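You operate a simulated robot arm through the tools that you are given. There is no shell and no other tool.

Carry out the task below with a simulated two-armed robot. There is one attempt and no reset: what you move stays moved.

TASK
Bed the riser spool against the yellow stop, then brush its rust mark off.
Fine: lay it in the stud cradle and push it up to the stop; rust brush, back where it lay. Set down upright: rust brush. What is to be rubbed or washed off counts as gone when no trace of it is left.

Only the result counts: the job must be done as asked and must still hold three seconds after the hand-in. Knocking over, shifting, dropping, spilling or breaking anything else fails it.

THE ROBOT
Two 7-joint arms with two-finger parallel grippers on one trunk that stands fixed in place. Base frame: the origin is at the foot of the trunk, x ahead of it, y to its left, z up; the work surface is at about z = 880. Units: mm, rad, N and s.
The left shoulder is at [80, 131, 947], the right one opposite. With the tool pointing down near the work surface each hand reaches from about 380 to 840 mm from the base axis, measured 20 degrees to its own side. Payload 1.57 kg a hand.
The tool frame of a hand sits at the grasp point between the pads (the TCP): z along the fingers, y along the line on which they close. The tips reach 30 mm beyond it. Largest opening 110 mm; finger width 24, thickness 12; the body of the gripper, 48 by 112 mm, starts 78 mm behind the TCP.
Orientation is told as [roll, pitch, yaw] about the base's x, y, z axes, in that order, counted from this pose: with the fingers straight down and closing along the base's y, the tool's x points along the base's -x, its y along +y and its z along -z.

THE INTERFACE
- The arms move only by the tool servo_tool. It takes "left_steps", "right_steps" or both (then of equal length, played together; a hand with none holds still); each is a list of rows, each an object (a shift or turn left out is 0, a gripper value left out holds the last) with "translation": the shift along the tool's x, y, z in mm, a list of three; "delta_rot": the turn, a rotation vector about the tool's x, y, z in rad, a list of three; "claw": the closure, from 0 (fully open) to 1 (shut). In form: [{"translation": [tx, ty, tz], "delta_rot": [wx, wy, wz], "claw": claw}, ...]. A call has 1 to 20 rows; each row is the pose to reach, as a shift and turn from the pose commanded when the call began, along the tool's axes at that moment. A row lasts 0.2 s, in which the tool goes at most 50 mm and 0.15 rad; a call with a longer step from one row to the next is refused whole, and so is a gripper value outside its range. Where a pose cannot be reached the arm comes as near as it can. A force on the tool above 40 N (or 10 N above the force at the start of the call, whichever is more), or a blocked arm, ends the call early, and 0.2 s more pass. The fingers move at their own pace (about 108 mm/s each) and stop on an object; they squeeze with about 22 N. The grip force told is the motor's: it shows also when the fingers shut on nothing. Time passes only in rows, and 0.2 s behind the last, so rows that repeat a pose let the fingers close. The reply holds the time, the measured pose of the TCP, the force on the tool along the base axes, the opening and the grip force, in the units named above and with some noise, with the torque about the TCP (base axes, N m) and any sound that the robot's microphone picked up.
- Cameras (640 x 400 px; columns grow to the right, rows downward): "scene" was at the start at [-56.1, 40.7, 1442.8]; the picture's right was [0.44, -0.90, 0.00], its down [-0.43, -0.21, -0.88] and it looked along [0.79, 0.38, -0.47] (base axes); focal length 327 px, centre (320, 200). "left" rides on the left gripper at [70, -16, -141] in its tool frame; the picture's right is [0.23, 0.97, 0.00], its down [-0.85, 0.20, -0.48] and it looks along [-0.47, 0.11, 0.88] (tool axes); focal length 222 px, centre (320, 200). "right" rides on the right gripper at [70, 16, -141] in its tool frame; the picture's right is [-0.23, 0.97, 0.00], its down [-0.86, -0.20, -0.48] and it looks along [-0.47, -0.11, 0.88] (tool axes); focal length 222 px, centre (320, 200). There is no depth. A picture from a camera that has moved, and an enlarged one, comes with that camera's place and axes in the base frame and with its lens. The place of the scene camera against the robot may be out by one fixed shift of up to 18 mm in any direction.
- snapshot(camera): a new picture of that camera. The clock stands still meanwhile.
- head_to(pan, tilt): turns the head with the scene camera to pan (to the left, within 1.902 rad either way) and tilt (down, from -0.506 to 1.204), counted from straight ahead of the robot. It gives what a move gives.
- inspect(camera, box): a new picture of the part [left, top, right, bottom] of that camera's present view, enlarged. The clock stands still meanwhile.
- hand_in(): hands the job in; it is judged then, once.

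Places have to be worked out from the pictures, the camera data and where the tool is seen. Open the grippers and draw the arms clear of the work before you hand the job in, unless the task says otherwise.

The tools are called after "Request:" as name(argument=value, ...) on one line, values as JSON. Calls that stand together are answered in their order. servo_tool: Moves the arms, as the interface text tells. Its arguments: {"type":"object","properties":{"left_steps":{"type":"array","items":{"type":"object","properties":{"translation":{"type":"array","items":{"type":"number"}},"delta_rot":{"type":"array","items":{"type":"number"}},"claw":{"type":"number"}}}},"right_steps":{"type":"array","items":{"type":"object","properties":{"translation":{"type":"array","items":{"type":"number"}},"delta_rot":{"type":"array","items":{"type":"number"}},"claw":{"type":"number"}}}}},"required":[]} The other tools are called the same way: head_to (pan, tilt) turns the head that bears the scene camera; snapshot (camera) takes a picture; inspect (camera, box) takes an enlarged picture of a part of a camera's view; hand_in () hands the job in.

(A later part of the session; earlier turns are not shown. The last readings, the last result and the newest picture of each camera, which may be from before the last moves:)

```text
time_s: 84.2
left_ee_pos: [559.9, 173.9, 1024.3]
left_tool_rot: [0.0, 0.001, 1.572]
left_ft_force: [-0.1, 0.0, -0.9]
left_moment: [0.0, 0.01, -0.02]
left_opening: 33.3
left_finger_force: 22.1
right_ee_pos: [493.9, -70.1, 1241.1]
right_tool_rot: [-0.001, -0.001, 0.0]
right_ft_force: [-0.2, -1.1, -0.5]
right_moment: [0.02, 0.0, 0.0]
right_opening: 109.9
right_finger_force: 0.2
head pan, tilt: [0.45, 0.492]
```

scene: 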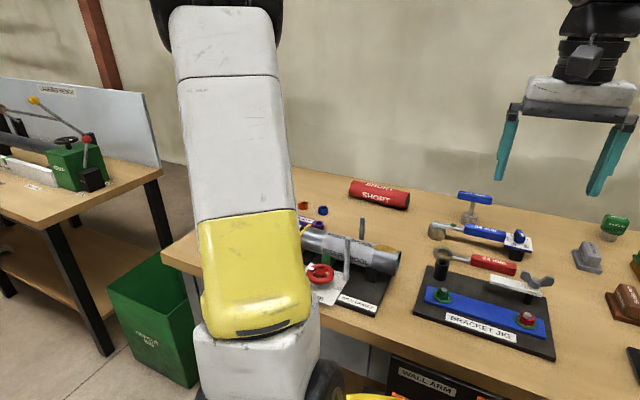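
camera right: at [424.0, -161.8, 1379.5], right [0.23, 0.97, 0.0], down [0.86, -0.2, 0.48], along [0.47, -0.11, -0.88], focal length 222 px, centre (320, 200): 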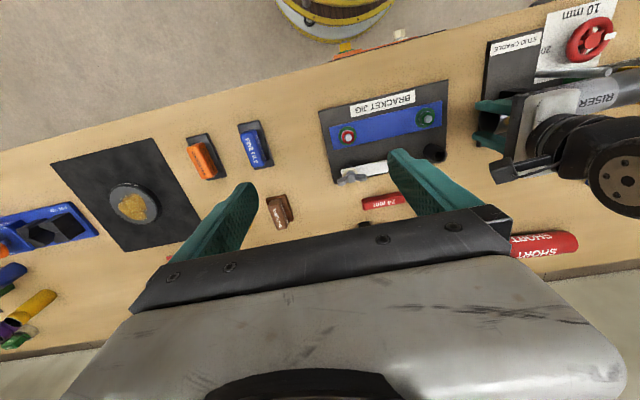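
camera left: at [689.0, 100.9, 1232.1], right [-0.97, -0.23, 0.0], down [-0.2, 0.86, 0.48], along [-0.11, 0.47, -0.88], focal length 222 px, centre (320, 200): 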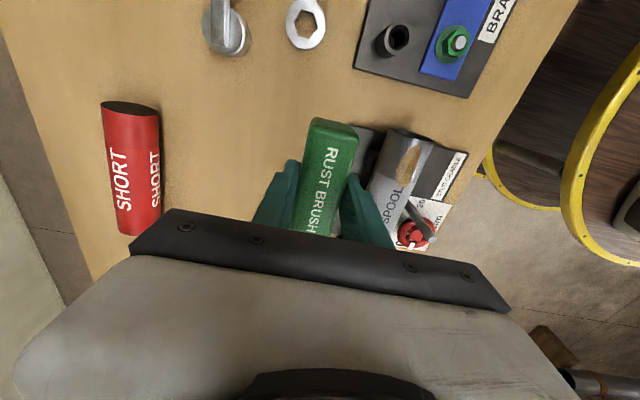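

Request:
servo_tool(left_steps=[{"translation": [0, 0, 0.4]}, {"translation": [0, 0, 0.7]}, {"translation": [0, 0, 0.7]}])

Request:
servo_tool(left_steps=[{"translation": [0, 0, 0.3]}, {"translation": [0, 0, 0.6]}, {"translation": [0, 0, 0.6]}])

```text
time_s: 85.0
left_ee_pos: [559.4, 174.4, 1022.6]
left_tool_rot: [0.002, -0.001, 1.571]
left_ft_force: [0.2, 0.6, -0.2]
left_moment: [0.01, -0.01, -0.03]
left_opening: 33.2
left_finger_force: 21.4
right_ee_pos: [493.2, -68.9, 1240.9]
right_tool_rot: [0.0, 0.0, -0.001]
right_ft_force: [-0.6, -0.2, -0.3]
right_moment: [0.0, 0.01, 0.0]
right_opening: 109.9
right_finger_force: 0.0
head pan, tilt: [0.45, 0.492]
```

```text
time_s: 85.8
left_ee_pos: [559.6, 174.3, 1023.3]
left_tool_rot: [0.0, -0.001, 1.572]
left_ft_force: [0.6, 0.2, 3.1]
left_moment: [-0.11, 0.0, 0.04]
left_opening: 33.3
left_finger_force: 22.1
right_ee_pos: [493.4, -70.0, 1240.0]
right_tool_rot: [0.0, 0.0, 0.0]
right_ft_force: [0.3, 0.1, 0.1]
right_moment: [-0.06, 0.01, 0.02]
right_opening: 110.1
right_finger_force: 0.0
head pan, tilt: [0.45, 0.492]
```

Contact begins at the −y end of the brush. I press slightly more so it lies flat, then stroke.

Request:
servo_tool(left_steps=[{"translation": [0, 0, 0.3]}, {"translation": [0, 0, 0.5]}, {"translation": [0, 0, 0.5]}])

Request:
servo_tool(left_steps=[{"translation": [2, 0, 0]}, {"translation": [4, 0, 0]}, {"translation": [6, 0, 0]}, {"translation": [4, 0, 0]}, {"translation": [2, 0, 0]}, {"translation": [0, 0, 0]}, {"translation": [-2, 0, 0]}, {"translation": [-4, 0, 0]}, {"translation": [-6, 0, 0]}, {"translation": [-4, 0, 0]}, {"translation": [-2, 0, 0]}, {"translation": [0, 0, 0]}, {"translation": [2, 0, 0]}, {"translation": [4, 0, 0]}, {"translation": [6, 0, 0]}, {"translation": [4, 0, 0]}, {"translation": [2, 0, 0]}, {"translation": [0, 0, 0]}])

```text
time_s: 86.6
left_ee_pos: [558.8, 174.3, 1023.8]
left_tool_rot: [0.0, 0.0, 1.57]
left_ft_force: [0.2, 0.4, 1.3]
left_moment: [-0.06, -0.02, 0.01]
left_opening: 32.9
left_finger_force: 21.9
right_ee_pos: [493.8, -68.3, 1241.2]
right_tool_rot: [0.001, 0.0, 0.0]
right_ft_force: [0.0, -0.3, 0.1]
right_moment: [-0.01, 0.0, -0.03]
right_opening: 110.0
right_finger_force: 0.2
head pan, tilt: [0.45, 0.492]
```

```text
time_s: 90.4
left_ee_pos: [561.9, 173.0, 1023.1]
left_tool_rot: [0.0, 0.003, 1.569]
left_ft_force: [0.3, -5.3, 13.7]
left_moment: [-0.24, 0.06, -0.01]
left_opening: 33.1
left_finger_force: 21.9
right_ee_pos: [492.7, -69.1, 1241.1]
right_tool_rot: [0.0, 0.0, -0.001]
right_ft_force: [-0.6, 0.3, 0.7]
right_moment: [0.04, -0.04, 0.01]
right_opening: 110.0
right_finger_force: 0.2
head pan, tilt: [0.45, 0.492]
```

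There is good contact now, about 14 N normal and 5 N drag. I continue the strokes.

Request:
servo_tool(left_steps=[{"translation": [2, 0, 0]}, {"translation": [4, 0, 0]}, {"translation": [6, 0, 0]}, {"translation": [4, 0, 0]}, {"translation": [2, 0, 0]}, {"translation": [0, 0, 0]}, {"translation": [-2, 0, 0]}, {"translation": [-4, 0, 0]}, {"translation": [-6, 0, 0]}, {"translation": [-4, 0, 0]}, {"translation": [-2, 0, 0]}, {"translation": [0, 0, 0]}, {"translation": [2, 0, 0]}, {"translation": [4, 0, 0]}, {"translation": [6, 0, 0]}, {"translation": [4, 0, 0]}, {"translation": [2, 0, 0]}, {"translation": [0, 0, 0]}])

Request:
inspect(camera="right", box=[545, 75, 605, 118])

```text
time_s: 94.2
left_ee_pos: [560.2, 171.9, 1022.5]
left_tool_rot: [0.001, 0.002, 1.569]
left_ft_force: [0.0, -6.9, 15.3]
left_moment: [-0.8, -0.06, -0.02]
left_opening: 33.4
left_finger_force: 21.4
right_ee_pos: [493.6, -69.5, 1240.9]
right_tool_rot: [0.0, 0.0, 0.0]
right_ft_force: [-0.4, -1.3, 0.4]
right_moment: [0.04, 0.02, -0.02]
right_opening: 109.6
right_finger_force: 0.1
head pan, tilt: [0.45, 0.492]
```

```text
9.30 times, centred on (575, 96) of right
camera zoom: at [423.2, -53.2, 1381.9], right [0.23, 0.97, 0.0], down [0.86, -0.2, 0.48], along [0.47, -0.11, -0.88], focal length 2066 px, centre (-2052, 1163)
```

zoom: 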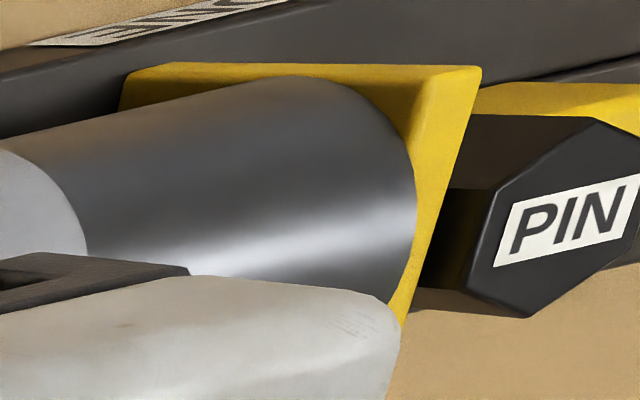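

I raise the brush and look at the mark again.

Request:
servo_tool(left_steps=[{"translation": [0, 0, -2]}, {"translation": [0, 0, -30]}, {"translation": [0, 0, -70]}, {"translation": [0, 0, -75]}])

Request:
inspect(camera="right", box=[430, 100, 495, 155])

Request:
inspect(camera="scene", box=[340, 170, 440, 290])

```text
time_s: 95.2
left_ee_pos: [560.5, 174.0, 1099.0]
left_tool_rot: [0.002, 0.0, 1.571]
left_ft_force: [0.1, -0.7, -1.1]
left_moment: [0.01, 0.03, -0.01]
left_opening: 33.3
left_finger_force: 22.2
right_ee_pos: [493.4, -69.1, 1239.4]
right_tool_rot: [0.0, 0.001, 0.001]
right_ft_force: [-0.4, 0.6, 0.5]
right_moment: [0.01, 0.03, 0.0]
right_opening: 110.0
right_finger_force: 0.1
head pan, tilt: [0.45, 0.492]
```

```text
7.27 times, centred on (462, 128) of right
camera zoom: at [423.7, -52.3, 1381.8], right [0.23, 0.97, 0.0], down [0.86, -0.2, 0.48], along [0.47, -0.11, -0.88], focal length 1615 px, centre (-716, 727)
```

zoom: 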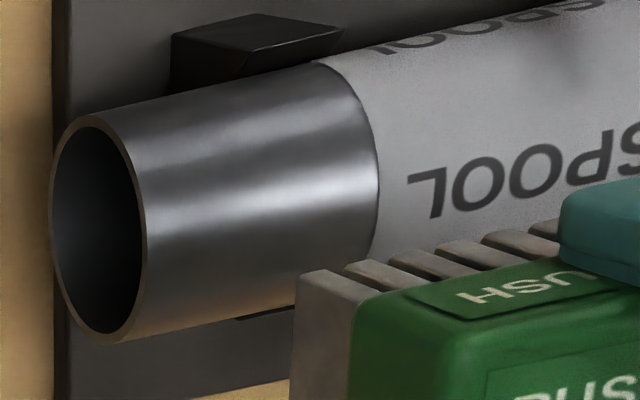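

```text
3.33 times, centred on (390, 230) of scene
camera zoom: at [-56.1, 40.7, 1442.8], right [0.44, -0.9, 0.0], down [-0.43, -0.21, -0.88], along [0.79, 0.38, -0.47], focal length 1091 px, centre (87, 100)
```

zoom: 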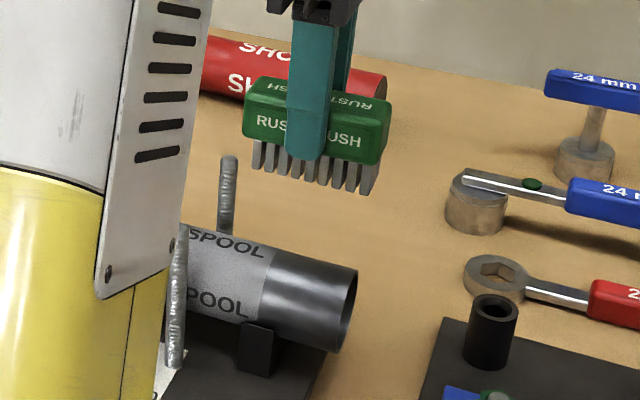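

No trace of the rust mark is visible. Before returning the brush I check whether it shifted in the grip.

Request:
inspect(camera="left", box=[220, 60, 420, 260])

Request:
inspect(camera="scene", box=[360, 180, 410, 240])

```text
2.00 times, centred on (320, 160) of left
camera zoom: at [576.4, 103.3, 1239.1], right [-0.97, -0.23, 0.0], down [-0.2, 0.85, 0.48], along [-0.11, 0.47, -0.88], focal length 444 px, centre (320, 280)
```

zoom: 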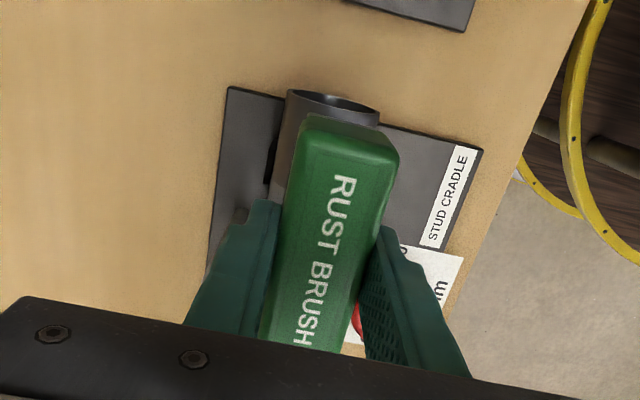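

```text
6.67 times, centred on (385, 210) of scene
camera zoom: at [-56.1, 40.7, 1442.8], right [0.44, -0.9, 0.0], down [-0.43, -0.21, -0.88], along [0.79, 0.38, -0.47], focal length 2182 px, centre (-113, 133)
```

zoom: 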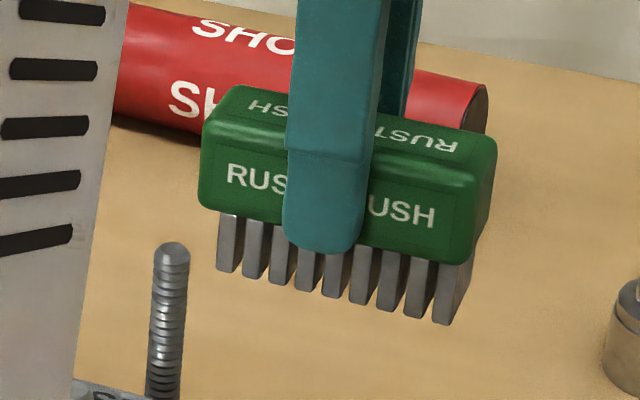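

The brush sits in the grip exactly as before. I move it aside so all cameras can check the spot where the mark was.

Request:
servo_tool(left_steps=[{"translation": [0, -40, 0]}, {"translation": [0, -80, 0]}, {"translation": [0, -115, 0]}, {"translation": [0, -115, 0]}])

Request:
inspect(camera="left", box=[355, 115, 445, 205])

Request:
inspect(camera="right", box=[430, 95, 510, 155])

Request:
inspect(camera="scene", box=[350, 225, 420, 285])

```text
time_s: 96.2
left_ee_pos: [676.5, 175.0, 1096.9]
left_tool_rot: [0.0, -0.001, 1.572]
left_ft_force: [0.6, -0.7, -1.6]
left_moment: [0.01, -0.01, 0.0]
left_opening: 33.4
left_finger_force: 22.3
right_ee_pos: [493.4, -69.5, 1240.3]
right_tool_rot: [0.0, 0.0, 0.0]
right_ft_force: [0.0, -0.4, 0.1]
right_moment: [0.01, -0.03, -0.01]
right_opening: 110.0
right_finger_force: 0.2
head pan, tilt: [0.45, 0.492]
```

```text
4.44 times, centred on (400, 160) of left
camera zoom: at [691.3, 103.1, 1237.5], right [-0.97, -0.23, 0.0], down [-0.2, 0.86, 0.48], along [-0.11, 0.47, -0.88], focal length 987 px, centre (-36, 378)
```

zoom: 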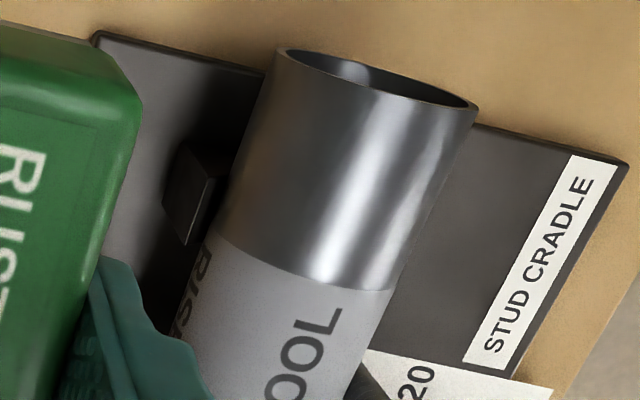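

```text
6.67 times, centred on (470, 125) of right
camera zoom: at [423.7, -52.4, 1381.7], right [0.23, 0.97, 0.0], down [0.86, -0.2, 0.48], along [0.47, -0.11, -0.88], focal length 1481 px, centre (-680, 700)
```

zoom: 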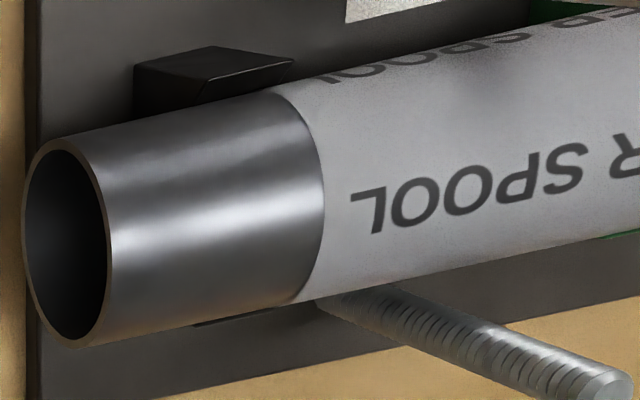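

```text
6.67 times, centred on (385, 255) of scene
camera zoom: at [-56.0, 40.6, 1442.8], right [0.44, -0.9, 0.0], down [-0.43, -0.21, -0.88], along [0.79, 0.38, -0.47], focal length 2182 px, centre (-113, -167)
```

zoom: 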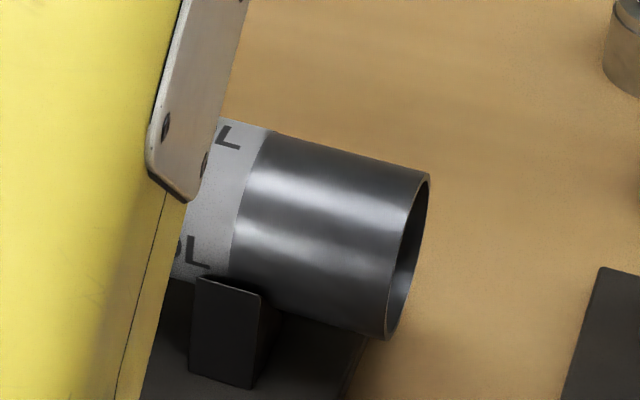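

The mark is entirely gone from every angle. Now I carry the brush back above its place at (440.3, 480.4) with yaw 1.643.

Request:
servo_tool(left_steps=[{"translation": [-30, 23, 0], "delta_rot": [0, 0, -0.007]}, {"translation": [-61, 47, 0], "delta_rot": [0, 0, -0.014]}, {"translation": [-91, 71, 0], "delta_rot": [0, 0, -0.021]}, {"translation": [-122, 94, 0], "delta_rot": [0, 0, -0.028]}, {"translation": [-153, 118, 0], "delta_rot": [0, 0, -0.035]}, {"translation": [-183, 142, 0], "delta_rot": [0, 0, -0.042]}, {"translation": [-214, 165, 0], "delta_rot": [0, 0, -0.05]}, {"translation": [-244, 189, 0], "delta_rot": [0, 0, -0.06]}, {"translation": [-275, 212, 0], "delta_rot": [0, 0, -0.071]}, {"translation": [-295, 228, 0], "delta_rot": [0, 0, -0.071]}, {"translation": [-305.4, 236, 0], "delta_rot": [0, 0, -0.071]}, {"translation": [-305.4, 236, 0], "delta_rot": [0, 0, -0.071]}])

Request:
servo_tool(left_steps=[{"translation": [0, 0, 0]}])

Request:
servo_tool(left_steps=[{"translation": [0, 0, 0]}])

Request:
snapshot(camera="left")

```text
time_s: 98.8
left_ee_pos: [439.8, 479.7, 1097.0]
left_tool_rot: [0.001, 0.0, 1.64]
left_ft_force: [0.9, 0.9, -0.5]
left_moment: [0.0, -0.01, -0.01]
left_opening: 33.2
left_finger_force: 22.1
right_ee_pos: [492.9, -68.9, 1240.3]
right_tool_rot: [0.0, 0.0, 0.002]
right_ft_force: [-0.1, -0.4, -0.3]
right_moment: [-0.01, -0.03, -0.01]
right_opening: 110.0
right_finger_force: 0.0
head pan, tilt: [0.45, 0.492]
```

```text
time_s: 99.2
left_ee_pos: [440.0, 480.0, 1095.5]
left_tool_rot: [-0.001, -0.001, 1.64]
left_ft_force: [1.1, 0.2, -1.4]
left_moment: [0.0, 0.0, -0.04]
left_opening: 33.4
left_finger_force: 22.2
right_ee_pos: [493.2, -68.8, 1240.8]
right_tool_rot: [0.0, 0.001, 0.0]
right_ft_force: [0.9, 0.3, -0.3]
right_moment: [0.01, -0.02, 0.01]
right_opening: 110.1
right_finger_force: 0.1
head pan, tilt: [0.45, 0.492]
```

```text
time_s: 99.6
left_ee_pos: [439.4, 479.5, 1096.9]
left_tool_rot: [0.001, 0.0, 1.64]
left_ft_force: [-0.9, -0.1, -0.7]
left_moment: [-0.01, 0.01, 0.01]
left_opening: 32.9
left_finger_force: 22.3
right_ee_pos: [494.3, -68.9, 1239.9]
right_tool_rot: [0.0, -0.003, 0.001]
right_ft_force: [0.0, 0.8, 0.0]
right_moment: [-0.01, 0.01, 0.02]
right_opening: 110.2
right_finger_force: 0.1
head pan, tilt: [0.45, 0.492]
```

```text
taken
camera left: at [459.8, 409.6, 1236.9], right [-0.96, -0.3, 0.0], down [-0.26, 0.84, 0.48], along [-0.14, 0.46, -0.88], focal length 222 px, centre (320, 200)
```

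left: 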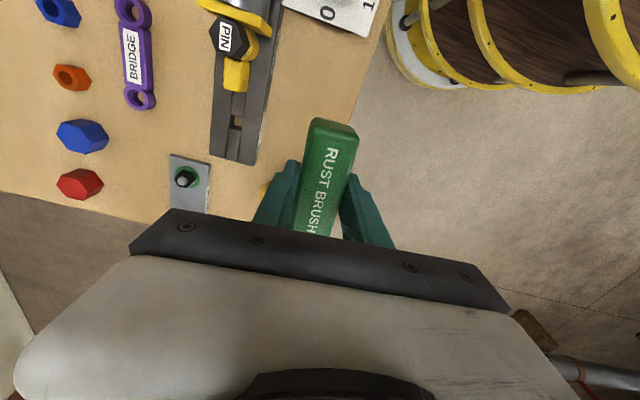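

The hand is within 1 mm of the pick-up spot. I descend to just above the table.

Request:
servo_tool(left_steps=[{"translation": [-0.4, -0.3, 40]}, {"translation": [-0.7, -0.6, 80]}, {"translation": [-0.7, -0.6, 115]}, {"translation": [-0.7, -0.6, 140]}, {"translation": [-0.7, -0.6, 152]}, {"translation": [-0.7, -0.6, 157.5]}, {"translation": [-0.7, -0.6, 157.5]}])

Request:
servo_tool(left_steps=[{"translation": [0, 0, 1]}, {"translation": [0, 0, 1.5]}, {"translation": [0, 0, 1.5]}])

Request:
servo_tool(left_steps=[{"translation": [0, 0, 0.5]}, {"translation": [0, 0, 1]}, {"translation": [0, 0, 1]}])

```text
time_s: 101.2
left_ee_pos: [439.5, 479.1, 938.5]
left_tool_rot: [0.0, 0.001, 1.642]
left_ft_force: [0.5, 0.2, -0.8]
left_moment: [-0.02, -0.02, 0.01]
left_opening: 33.2
left_finger_force: 22.3
right_ee_pos: [493.4, -68.7, 1240.1]
right_tool_rot: [-0.002, -0.001, 0.0]
right_ft_force: [0.2, -0.2, -0.1]
right_moment: [-0.02, 0.0, -0.02]
right_opening: 110.0
right_finger_force: 0.1
head pan, tilt: [0.45, 0.492]
```

```text
time_s: 102.0
left_ee_pos: [440.4, 480.4, 937.6]
left_tool_rot: [0.001, -0.001, 1.64]
left_ft_force: [-0.2, 0.5, -1.2]
left_moment: [-0.04, -0.03, 0.02]
left_opening: 33.1
left_finger_force: 21.6
right_ee_pos: [494.6, -69.8, 1240.6]
right_tool_rot: [-0.001, 0.0, -0.001]
right_ft_force: [-0.2, -0.4, 0.1]
right_moment: [0.01, 0.0, 0.0]
right_opening: 110.0
right_finger_force: 0.0
head pan, tilt: [0.45, 0.492]
```

```text
time_s: 102.8
left_ee_pos: [440.5, 480.1, 937.7]
left_tool_rot: [0.001, 0.0, 1.641]
left_ft_force: [-0.5, 0.3, -0.7]
left_moment: [0.03, -0.01, -0.02]
left_opening: 33.3
left_finger_force: 21.8
right_ee_pos: [493.1, -69.0, 1240.3]
right_tool_rot: [-0.001, 0.001, -0.001]
right_ft_force: [0.7, 0.6, -0.4]
right_moment: [0.01, -0.01, 0.03]
right_opening: 110.2
right_finger_force: 0.1
head pan, tilt: [0.45, 0.492]
```

No contact yet; I keep lowering in 0.8 mm steps.

Request:
servo_tool(left_steps=[{"translation": [0, 0, 0.5]}, {"translation": [0, 0, 1]}, {"translation": [0, 0, 1]}])

Request:
servo_tool(left_steps=[{"translation": [0, 0, 0.4]}, {"translation": [0, 0, 0.8]}, {"translation": [0, 0, 0.8]}])

Request:
servo_tool(left_steps=[{"translation": [0, 0, 0.4]}, {"translation": [0, 0, 0.6]}, {"translation": [0, 0, 0.6]}])

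```text
time_s: 103.6
left_ee_pos: [441.2, 481.2, 936.9]
left_tool_rot: [-0.001, 0.002, 1.642]
left_ft_force: [-0.5, -0.1, -1.4]
left_moment: [0.02, 0.02, 0.01]
left_opening: 33.4
left_finger_force: 22.3
right_ee_pos: [492.6, -68.9, 1240.5]
right_tool_rot: [-0.002, 0.0, 0.001]
right_ft_force: [-0.3, 0.5, 0.3]
right_moment: [0.02, -0.02, 0.0]
right_opening: 110.0
right_finger_force: 0.0
head pan, tilt: [0.45, 0.492]
```

```text
time_s: 104.4
left_ee_pos: [440.5, 480.2, 935.8]
left_tool_rot: [-0.001, 0.0, 1.642]
left_ft_force: [-0.1, 0.2, -1.5]
left_moment: [-0.01, 0.0, 0.0]
left_opening: 33.2
left_finger_force: 22.3
right_ee_pos: [492.9, -68.4, 1240.8]
right_tool_rot: [-0.001, 0.0, 0.0]
right_ft_force: [-0.1, 0.4, 1.0]
right_moment: [-0.01, 0.01, 0.0]
right_opening: 109.9
right_finger_force: 0.0
head pan, tilt: [0.45, 0.492]
```

```text
time_s: 105.2
left_ee_pos: [440.8, 480.4, 934.7]
left_tool_rot: [0.0, 0.0, 1.639]
left_ft_force: [0.0, -0.2, -1.1]
left_moment: [0.04, 0.03, 0.01]
left_opening: 33.5
left_finger_force: 21.9
right_ee_pos: [493.2, -69.6, 1240.8]
right_tool_rot: [0.001, 0.001, 0.001]
right_ft_force: [-0.6, 0.1, -0.6]
right_moment: [0.02, -0.05, 0.02]
right_opening: 110.0
right_finger_force: 0.0
head pan, tilt: [0.45, 0.492]
```

Request:
servo_tool(left_steps=[{"translation": [0, 0, 0.4]}, {"translation": [0, 0, 0.6]}, {"translation": [0, 0, 0.6]}])

Request:
servo_tool(left_steps=[{"translation": [0, 0, 0.4]}, {"translation": [0, 0, 0.6]}, {"translation": [0, 0, 0.6]}])

Request:
servo_tool(left_steps=[{"translation": [0, 0, 0.3]}, {"translation": [0, 0, 0.5]}, {"translation": [0, 0, 0.5]}])

```text
time_s: 106.0
left_ee_pos: [439.7, 480.7, 934.2]
left_tool_rot: [0.0, 0.0, 1.641]
left_ft_force: [0.0, 0.5, -1.4]
left_moment: [0.01, 0.02, -0.01]
left_opening: 33.2
left_finger_force: 21.7
right_ee_pos: [493.3, -68.9, 1239.8]
right_tool_rot: [-0.001, 0.0, 0.0]
right_ft_force: [-0.1, -0.3, -0.2]
right_moment: [0.0, 0.04, -0.03]
right_opening: 109.7
right_finger_force: 0.0
head pan, tilt: [0.45, 0.492]
```

```text
time_s: 106.8
left_ee_pos: [440.0, 480.6, 934.3]
left_tool_rot: [-0.001, 0.0, 1.641]
left_ft_force: [-0.1, -1.1, -0.7]
left_moment: [0.0, 0.01, 0.03]
left_opening: 33.2
left_finger_force: 22.3
right_ee_pos: [492.2, -69.2, 1240.4]
right_tool_rot: [0.0, -0.001, 0.0]
right_ft_force: [-0.6, 0.1, -0.4]
right_moment: [-0.01, 0.0, -0.01]
right_opening: 110.1
right_finger_force: 0.1
head pan, tilt: [0.45, 0.492]
```

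```text
time_s: 107.6
left_ee_pos: [440.8, 480.3, 933.3]
left_tool_rot: [-0.001, -0.001, 1.642]
left_ft_force: [-1.3, -0.1, 1.3]
left_moment: [-0.1, 0.04, -0.02]
left_opening: 33.1
left_finger_force: 22.3
right_ee_pos: [493.5, -69.2, 1239.5]
right_tool_rot: [0.001, 0.0, 0.0]
right_ft_force: [-0.1, 0.1, -0.2]
right_moment: [-0.01, -0.01, 0.03]
right_opening: 110.0
right_finger_force: 0.0
head pan, tilt: [0.45, 0.492]
```

The brush is touching the table at z≈933.3 and the original pose. I settle it 0.4 mm more, then open the fingers slowly.

Request:
servo_tool(left_steps=[{"translation": [0, 0, 0.2]}, {"translation": [0, 0, 0.4]}, {"translation": [0, 0, 0.4]}])

Request:
servo_tool(left_steps=[{"translation": [0, 0, 0], "claw": 0.65}, {"translation": [0, 0, 0], "claw": 0.5}, {"translation": [0, 0, 0], "claw": 0.38}, {"translation": [0, 0, 0], "claw": 0.36}])

Request:
inspect(camera="left", box=[220, 60, 420, 260])

```text
time_s: 108.4
left_ee_pos: [439.4, 481.4, 933.6]
left_tool_rot: [0.001, -0.001, 1.641]
left_ft_force: [-1.1, -1.0, 3.2]
left_moment: [-0.3, 0.03, -0.03]
left_opening: 33.0
left_finger_force: 21.5
right_ee_pos: [492.7, -70.1, 1240.5]
right_tool_rot: [0.0, 0.001, 0.001]
right_ft_force: [-0.4, 0.3, -1.1]
right_moment: [0.01, -0.01, 0.01]
right_opening: 109.9
right_finger_force: 0.1
head pan, tilt: [0.45, 0.492]
```

```text
time_s: 109.4
left_ee_pos: [442.0, 480.0, 932.9]
left_tool_rot: [-0.001, 0.0, 1.64]
left_ft_force: [0.2, 0.1, 0.6]
left_moment: [-0.01, -0.02, 0.01]
left_opening: 70.5
left_finger_force: 0.1
right_ee_pos: [493.1, -68.4, 1239.5]
right_tool_rot: [0.0, 0.001, 0.001]
right_ft_force: [-0.1, -0.3, -0.1]
right_moment: [0.02, -0.03, -0.02]
right_opening: 109.9
right_finger_force: 0.0
head pan, tilt: [0.45, 0.492]
```

```text
2.00 times, centred on (320, 160) of left
camera zoom: at [461.4, 410.6, 1073.5], right [-0.96, -0.3, 0.0], down [-0.26, 0.84, 0.48], along [-0.14, 0.46, -0.88], focal length 444 px, centre (320, 280)
```

zoom: 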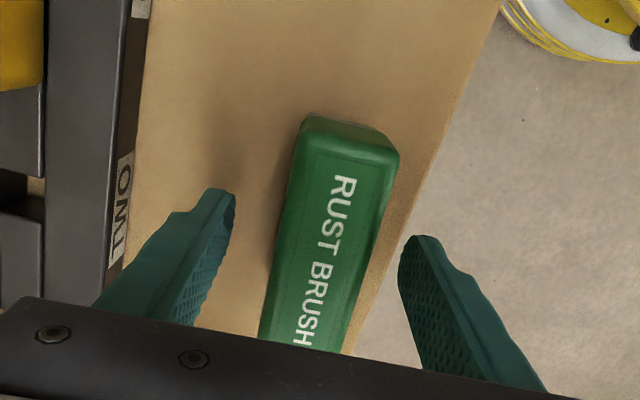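

The brush stands freely where it lay. I raise the hand straight up and away, then look over everything.

Request:
servo_tool(left_steps=[{"translation": [0, 0, -15]}, {"translation": [0, 0, -45]}, {"translation": [0, 0, -90]}, {"translation": [0, 0, -135]}, {"translation": [0, 0, -180]}, {"translation": [0, 0, -216], "claw": 0.2}, {"translation": [0, 0, -216], "claw": 0}])

Request:
snapshot(camera="left")

Request:
inspect(camera="right", box=[545, 75, 605, 118])

Request:
snapshot(camera="scene")

```text
time_s: 111.0
left_ee_pos: [441.4, 479.2, 1150.3]
left_tool_rot: [0.0, -0.002, 1.643]
left_ft_force: [1.0, -0.2, -0.4]
left_moment: [0.02, 0.0, -0.03]
left_opening: 109.9
left_finger_force: 0.1
right_ee_pos: [492.8, -68.0, 1239.7]
right_tool_rot: [0.0, -0.002, -0.001]
right_ft_force: [-0.4, -0.5, 0.1]
right_moment: [-0.02, -0.02, 0.0]
right_opening: 110.2
right_finger_force: 0.1
head pan, tilt: [0.45, 0.492]
```

```text
taken
camera left: at [461.8, 409.1, 1291.1], right [-0.96, -0.3, 0.0], down [-0.26, 0.84, 0.48], along [-0.14, 0.46, -0.88], focal length 222 px, centre (320, 200)
```

left: 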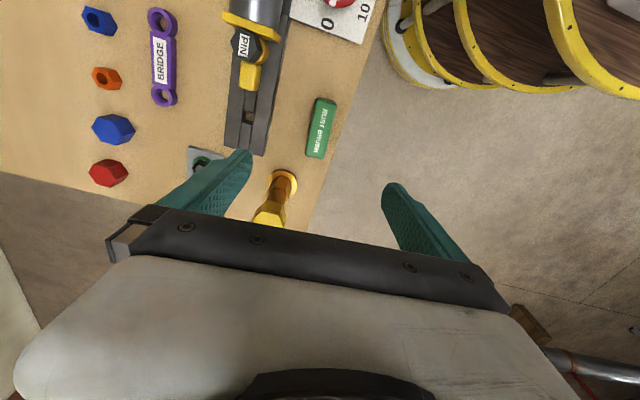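

```text
9.30 times, centred on (575, 96) of right
camera zoom: at [423.6, -52.3, 1381.8], right [0.23, 0.97, 0.0], down [0.86, -0.2, 0.48], along [0.47, -0.11, -0.88], focal length 2066 px, centre (-2052, 1163)
```

zoom: 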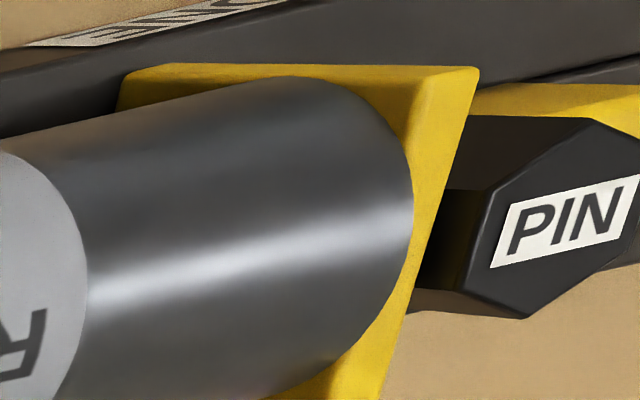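

```text
taken
```

scene: 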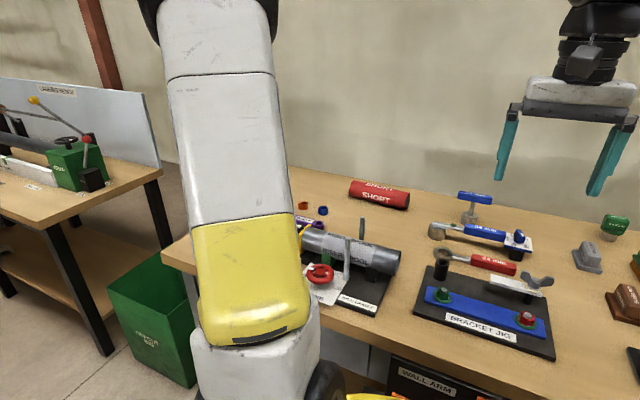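

I enlarge the stop, pin and brush in this overhead view to assess the stop's position.

Request:
inspect(camera="left", box=[205, 0, 305, 150])

Request:
inspect(camera="left", box=[260, 80, 360, 170])

```text
2.67 times, centred on (255, 75) of left
camera zoom: at [461.8, 409.1, 1291.1], right [-0.96, -0.3, 0.0], down [-0.26, 0.84, 0.48], along [-0.14, 0.46, -0.88], focal length 592 px, centre (493, 533)
```

zoom: 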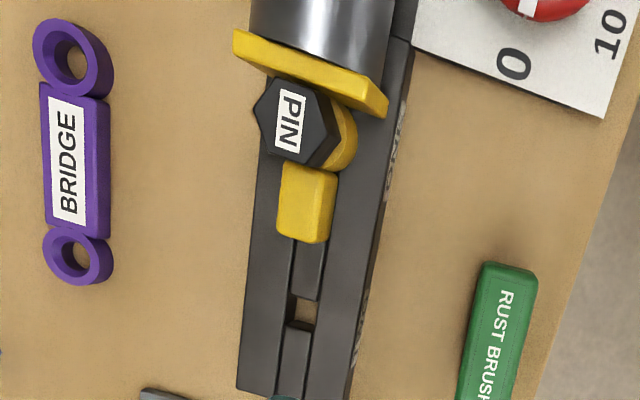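

```text
4.44 times, centred on (310, 125) of left
camera zoom: at [461.8, 409.1, 1291.1], right [-0.96, -0.3, 0.0], down [-0.26, 0.84, 0.48], along [-0.14, 0.46, -0.88], focal length 987 px, centre (364, 533)
```

zoom: 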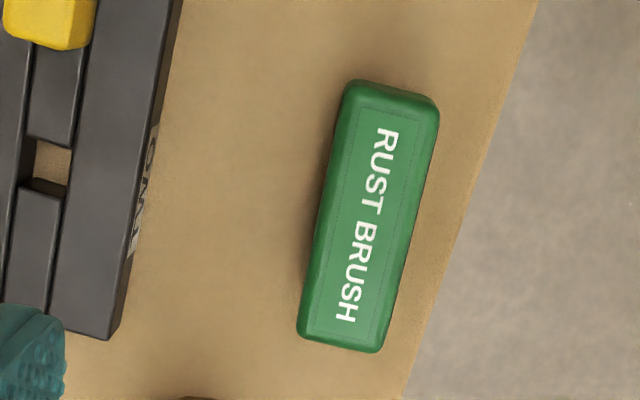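

All is in place, but the stop still sits about 3 mm beyond where it stood. A gentle push back on the rear of its tongue (rear edge at about (556, 453), top z≈932) would return it together with the seated spool. I move the closed left hand behind it, still high.

Request:
servo_tool(left_steps=[{"translation": [3, -30, 10], "delta_rot": [0, 0, 0.02], "claw": 0.4}, {"translation": [6, -60, 30], "delta_rot": [0, 0, 0.04], "claw": 0.8}, {"translation": [9, -90, 55], "delta_rot": [0, 0, 0.06], "claw": 1}, {"translation": [11.5, -114, 80], "delta_rot": [0, 0, 0.072], "claw": 1}, {"translation": [11.5, -114, 90], "delta_rot": [0, 0, 0.072], "claw": 1}, {"translation": [11.5, -114, 90], "delta_rot": [0, 0, 0.072], "claw": 1}])

Request:
snapshot(camera="left")

Request:
inspect(camera="left", box=[270, 60, 390, 220])

Request:
inspect(camera="right", box=[530, 30, 640, 120])

```text
time_s: 112.4
left_ee_pos: [553.8, 475.1, 1058.6]
left_tool_rot: [0.001, -0.001, 1.568]
left_ft_force: [0.1, 0.2, -0.1]
left_moment: [0.0, -0.02, -0.01]
left_opening: 0.0
left_finger_force: 21.3
right_ee_pos: [494.2, -70.0, 1239.9]
right_tool_rot: [-0.001, 0.0, -0.001]
right_ft_force: [0.1, -0.2, 0.8]
right_moment: [-0.01, 0.02, -0.02]
right_opening: 110.0
right_finger_force: 0.1
head pan, tilt: [0.45, 0.492]
```

```text
taken
camera left: at [570.3, 403.8, 1199.8], right [-0.97, -0.23, 0.0], down [-0.2, 0.86, 0.48], along [-0.11, 0.47, -0.88], focal length 222 px, centre (320, 200)
```

left: 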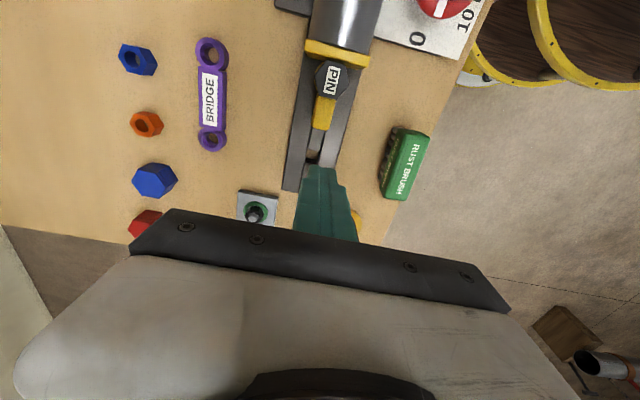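

```text
2.50 times, centred on (330, 140) of left
camera zoom: at [570.3, 403.8, 1199.8], right [-0.97, -0.23, 0.0], down [-0.2, 0.86, 0.48], along [-0.11, 0.47, -0.88], focal length 555 px, centre (295, 350)
```

zoom: 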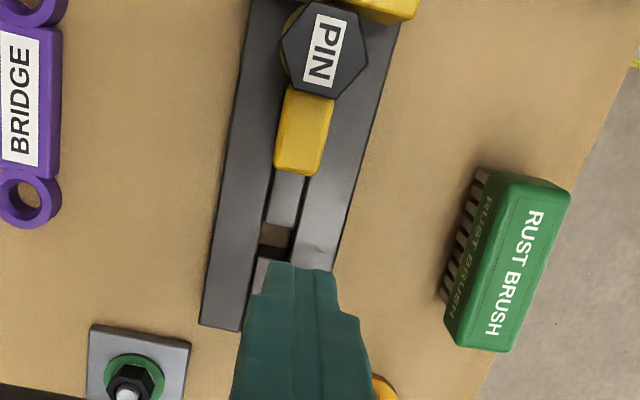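

```text
4.44 times, centred on (585, 75) of right
camera zoom: at [423.7, -52.4, 1381.7], right [0.23, 0.97, 0.0], down [0.86, -0.2, 0.48], along [0.47, -0.11, -0.88], focal length 987 px, centre (-858, 756)
```

zoom: 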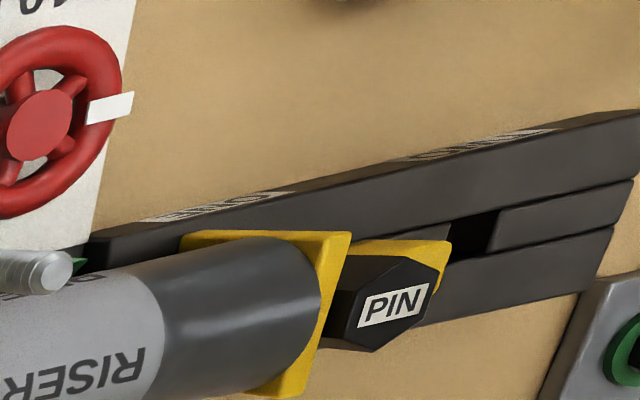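

The tongue's rear edge is at y≈452.5 with its top at z≈932, and the rail top is at about 900. I lower the closed fingers behind it to TCP z≈946, keeping a 10 mm gap.

Request:
servo_tool(left_steps=[{"translation": [0, -1.5, 35]}, {"translation": [0, -3, 70]}, {"translation": [0, -3, 95]}, {"translation": [0, -3, 108]}, {"translation": [0, -3, 112]}, {"translation": [0, -3, 112]}])

Request:
inspect(camera="left", box=[250, 40, 410, 220])

Request:
inspect(camera="right", box=[530, 30, 640, 120])

```text
time_s: 113.8
left_ee_pos: [559.9, 475.8, 946.3]
left_tool_rot: [0.001, 0.0, 1.568]
left_ft_force: [0.1, 0.5, 0.2]
left_moment: [0.0, 0.01, 0.0]
left_opening: 0.0
left_finger_force: 21.6
right_ee_pos: [494.1, -69.8, 1240.7]
right_tool_rot: [0.0, 0.001, 0.001]
right_ft_force: [0.1, 0.0, 0.4]
right_moment: [0.03, 0.02, -0.05]
right_opening: 110.0
right_finger_force: 0.1
head pan, tilt: [0.45, 0.492]
```

```text
2.22 times, centred on (330, 130) of left
camera zoom: at [574.2, 404.9, 1086.7], right [-0.97, -0.23, 0.0], down [-0.2, 0.86, 0.48], along [-0.11, 0.47, -0.88], focal length 494 px, centre (298, 356)
```

zoom: 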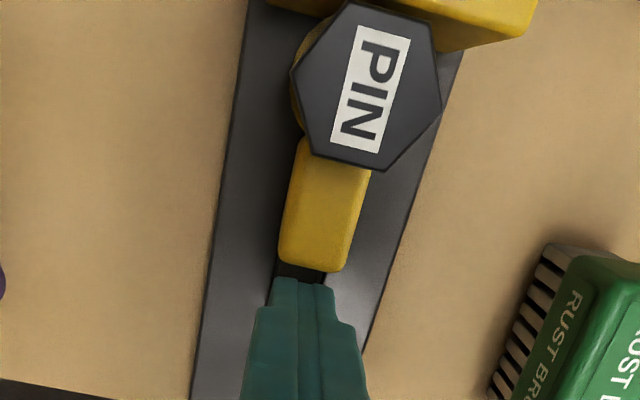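

```text
4.44 times, centred on (585, 75) of right
camera zoom: at [423.6, -52.3, 1381.8], right [0.23, 0.97, 0.0], down [0.86, -0.2, 0.48], along [0.47, -0.11, -0.88], focal length 987 px, centre (-858, 756)
```

zoom: 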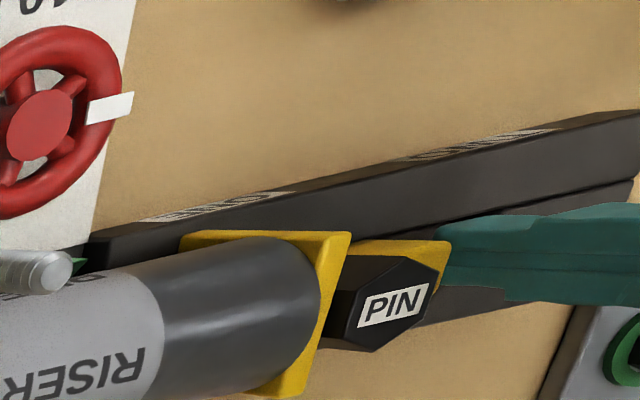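

The fingers are directly behind the tongue with a small gap. I creep toward it: 7 mm, then in small steps while watching the force.

Request:
servo_tool(left_steps=[{"translation": [2, 0, 0]}, {"translation": [4, 0, 0]}, {"translation": [6, 0, 0]}, {"translation": [7, 0, 0]}, {"translation": [7, 0, 0]}])

Request:
servo_tool(left_steps=[{"translation": [0.7, 0, 0]}, {"translation": [1.2, 0, 0]}, {"translation": [1.2, 0, 0]}])

Request:
servo_tool(left_steps=[{"translation": [0.7, 0, 0]}, {"translation": [1.2, 0, 0]}, {"translation": [1.2, 0, 0]}])

```text
time_s: 115.0
left_ee_pos: [558.2, 469.1, 946.7]
left_tool_rot: [-0.001, 0.0, 1.57]
left_ft_force: [0.5, 0.7, -0.4]
left_moment: [0.03, 0.0, -0.02]
left_opening: 0.1
left_finger_force: 21.5
right_ee_pos: [491.9, -68.5, 1240.3]
right_tool_rot: [0.0, 0.0, -0.001]
right_ft_force: [0.4, -0.4, -0.8]
right_moment: [-0.04, -0.02, -0.01]
right_opening: 109.8
right_finger_force: 0.1
head pan, tilt: [0.45, 0.492]
```

```text
time_s: 115.8
left_ee_pos: [558.2, 468.7, 947.6]
left_tool_rot: [-0.001, 0.0, 1.57]
left_ft_force: [0.0, 0.4, -0.3]
left_moment: [0.02, -0.02, 0.0]
left_opening: 0.2
left_finger_force: 21.5
right_ee_pos: [493.9, -69.2, 1240.2]
right_tool_rot: [-0.001, -0.001, 0.001]
right_ft_force: [-0.3, -0.4, -0.1]
right_moment: [0.01, -0.02, -0.02]
right_opening: 109.9
right_finger_force: 0.1
head pan, tilt: [0.45, 0.492]
```

```text
time_s: 116.6
left_ee_pos: [558.0, 467.0, 946.5]
left_tool_rot: [0.001, 0.0, 1.57]
left_ft_force: [0.0, -0.1, -0.4]
left_moment: [0.02, 0.0, 0.01]
left_opening: 0.1
left_finger_force: 21.5
right_ee_pos: [493.1, -68.7, 1241.1]
right_tool_rot: [0.001, 0.001, -0.001]
right_ft_force: [-0.3, 0.7, -0.3]
right_moment: [-0.02, 0.0, 0.02]
right_opening: 110.4
right_finger_force: 0.1
head pan, tilt: [0.45, 0.492]
```

No contact yet; I continue in 1 mm steps.

Request:
servo_tool(left_steps=[{"translation": [0.6, 0, 0]}, {"translation": [1, 0, 0]}, {"translation": [1, 0, 0]}])

Request:
servo_tool(left_steps=[{"translation": [0.6, 0, 0]}, {"translation": [1, 0, 0]}, {"translation": [1, 0, 0]}])

Request:
servo_tool(left_steps=[{"translation": [0.6, 0, 0]}, {"translation": [1, 0, 0]}, {"translation": [1, 0, 0]}])

Request:
inspect(camera="right", box=[545, 75, 605, 118])

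```text
time_s: 117.4
left_ee_pos: [557.4, 466.0, 947.6]
left_tool_rot: [0.0, 0.001, 1.569]
left_ft_force: [-0.9, 1.8, 0.8]
left_moment: [0.03, 0.0, 0.02]
left_opening: 0.2
left_finger_force: 21.2
right_ee_pos: [493.0, -68.6, 1240.6]
right_tool_rot: [-0.001, 0.0, -0.001]
right_ft_force: [-0.1, 0.2, 0.2]
right_moment: [0.02, 0.01, -0.02]
right_opening: 109.9
right_finger_force: 0.2
head pan, tilt: [0.45, 0.492]
```

```text
time_s: 118.2
left_ee_pos: [556.8, 465.1, 948.2]
left_tool_rot: [-0.001, 0.001, 1.569]
left_ft_force: [0.6, 1.2, 1.2]
left_moment: [0.01, -0.01, 0.01]
left_opening: 0.2
left_finger_force: 21.3
right_ee_pos: [493.1, -68.2, 1239.8]
right_tool_rot: [0.001, 0.0, 0.0]
right_ft_force: [-0.2, 0.8, -0.1]
right_moment: [-0.01, 0.02, 0.0]
right_opening: 110.2
right_finger_force: 0.0
head pan, tilt: [0.45, 0.492]
```

```text
time_s: 119.0
left_ee_pos: [556.0, 465.2, 947.5]
left_tool_rot: [0.002, 0.0, 1.568]
left_ft_force: [-0.7, 1.1, -1.1]
left_moment: [0.01, 0.01, 0.01]
left_opening: 0.1
left_finger_force: 21.6
right_ee_pos: [492.5, -68.4, 1241.0]
right_tool_rot: [-0.001, 0.0, 0.0]
right_ft_force: [0.0, 0.4, -0.3]
right_moment: [-0.02, 0.03, -0.01]
right_opening: 110.1
right_finger_force: 0.1
head pan, tilt: [0.45, 0.492]
```

```text
9.30 times, centred on (575, 96) of right
camera zoom: at [423.6, -52.2, 1381.8], right [0.23, 0.97, 0.0], down [0.86, -0.2, 0.48], along [0.47, -0.11, -0.88], focal length 2066 px, centre (-2052, 1163)
```

zoom: 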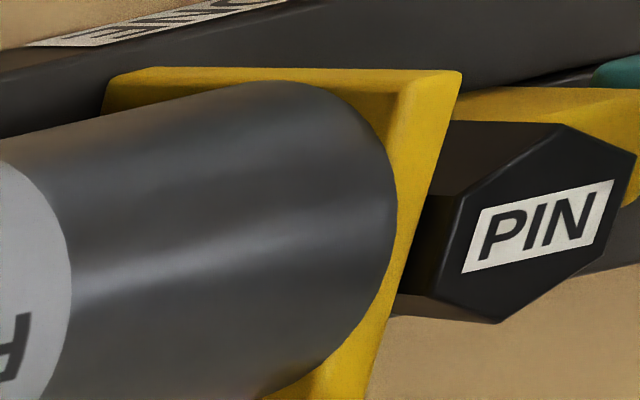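

The stop is back to within about 0.5 mm of its original place, and the spool moved back with it, still touching. I withdraw the fingers backward and then up.

Request:
servo_tool(left_steps=[{"translation": [-3, 0, 0]}, {"translation": [-8, 0, 0]}, {"translation": [-12, 0, -5]}, {"translation": [-12, 0, -40]}, {"translation": [-12, 0, -80]}, {"translation": [-12, 0, -120]}, {"translation": [-12, 0, -160]}, {"translation": [-12, 0, -200]}, {"translation": [-12, 0, -230]}])

Request:
inspect(camera="right", box=[545, 75, 605, 118])

Request:
snapshot(camera="left")

Request:
snapshot(camera="scene")

```text
time_s: 121.0
left_ee_pos: [558.4, 476.9, 1175.1]
left_tool_rot: [0.0, -0.001, 1.569]
left_ft_force: [-0.6, 1.2, -0.4]
left_moment: [0.0, 0.0, 0.01]
left_opening: 0.0
left_finger_force: 21.7
right_ee_pos: [492.3, -68.0, 1240.5]
right_tool_rot: [-0.001, 0.001, 0.0]
right_ft_force: [0.1, -0.6, 0.6]
right_moment: [-0.02, 0.01, 0.01]
right_opening: 109.9
right_finger_force: 0.1
head pan, tilt: [0.45, 0.492]
```

```text
9.30 times, centred on (575, 96) of right
camera zoom: at [423.7, -52.3, 1381.7], right [0.23, 0.97, 0.0], down [0.86, -0.2, 0.48], along [0.47, -0.11, -0.88], focal length 2066 px, centre (-2052, 1163)
```

zoom: 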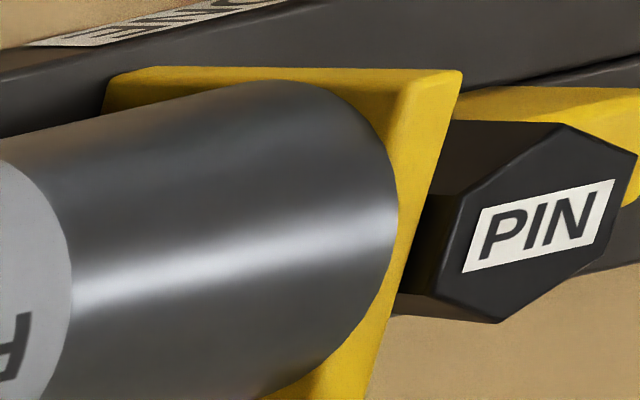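

```text
taken
camera left: at [573.1, 405.1, 1316.2], right [-0.97, -0.23, 0.0], down [-0.2, 0.86, 0.48], along [-0.11, 0.47, -0.88], focal length 222 px, centre (320, 200)
```

left: 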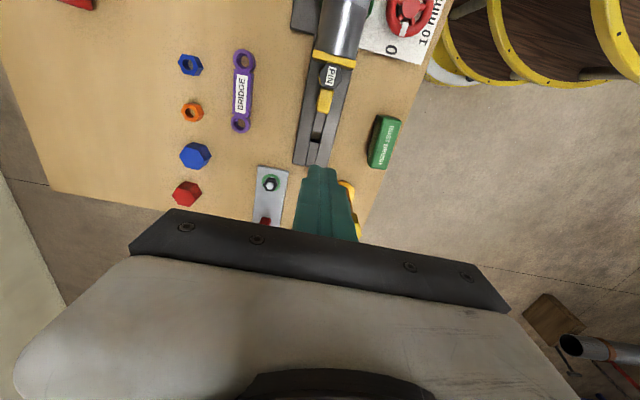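

```text
taken
```

scene: 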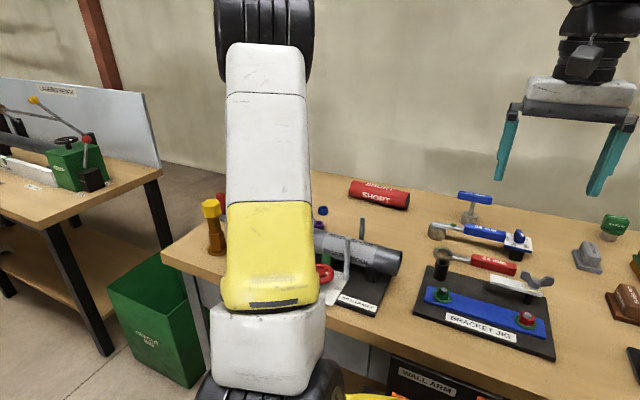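

I check for any gap between the spool's end and the stop plate from above, as well as the brush.

Request:
inspect(camera="left", box=[295, 20, 375, 100])

Request:
inspect(camera="left", box=[340, 90, 420, 190])

Request:
inspect(camera="scene", box=[300, 200, 440, 320])

```text
5.00 times, centred on (335, 60) of left
camera zoom: at [573.1, 405.1, 1316.2], right [-0.97, -0.23, 0.0], down [-0.2, 0.86, 0.48], along [-0.11, 0.47, -0.88], focal length 1111 px, centre (245, 900)
```

zoom: 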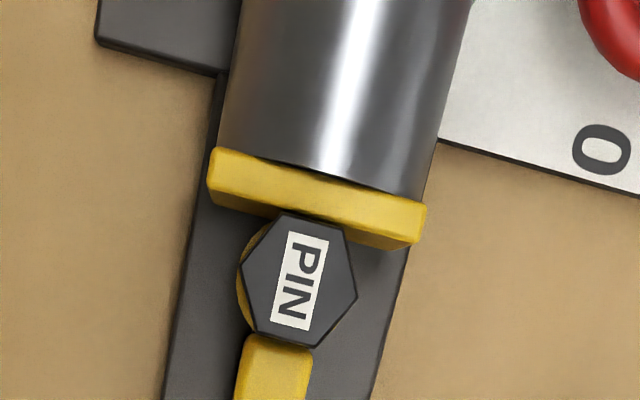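

```text
4.00 times, centred on (380, 140) of left
camera zoom: at [573.1, 405.1, 1316.2], right [-0.97, -0.23, 0.0], down [-0.2, 0.86, 0.48], along [-0.11, 0.47, -0.88], focal length 888 px, centre (80, 440)
```

zoom: 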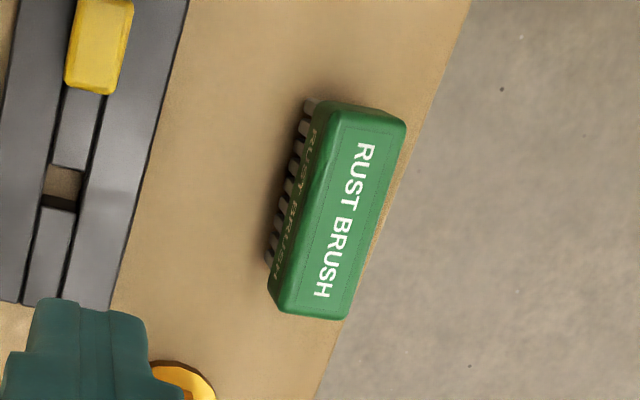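

```text
3.33 times, centred on (370, 260) of scene
camera zoom: at [-56.0, 40.7, 1442.8], right [0.44, -0.9, 0.0], down [-0.43, -0.21, -0.88], along [0.79, 0.38, -0.47], focal length 1091 px, centre (153, 0)
```

zoom: 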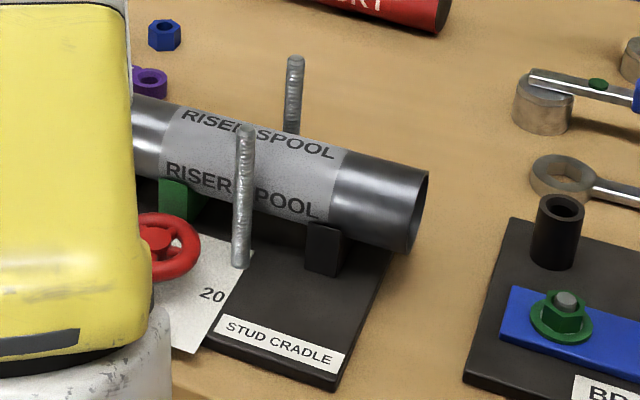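

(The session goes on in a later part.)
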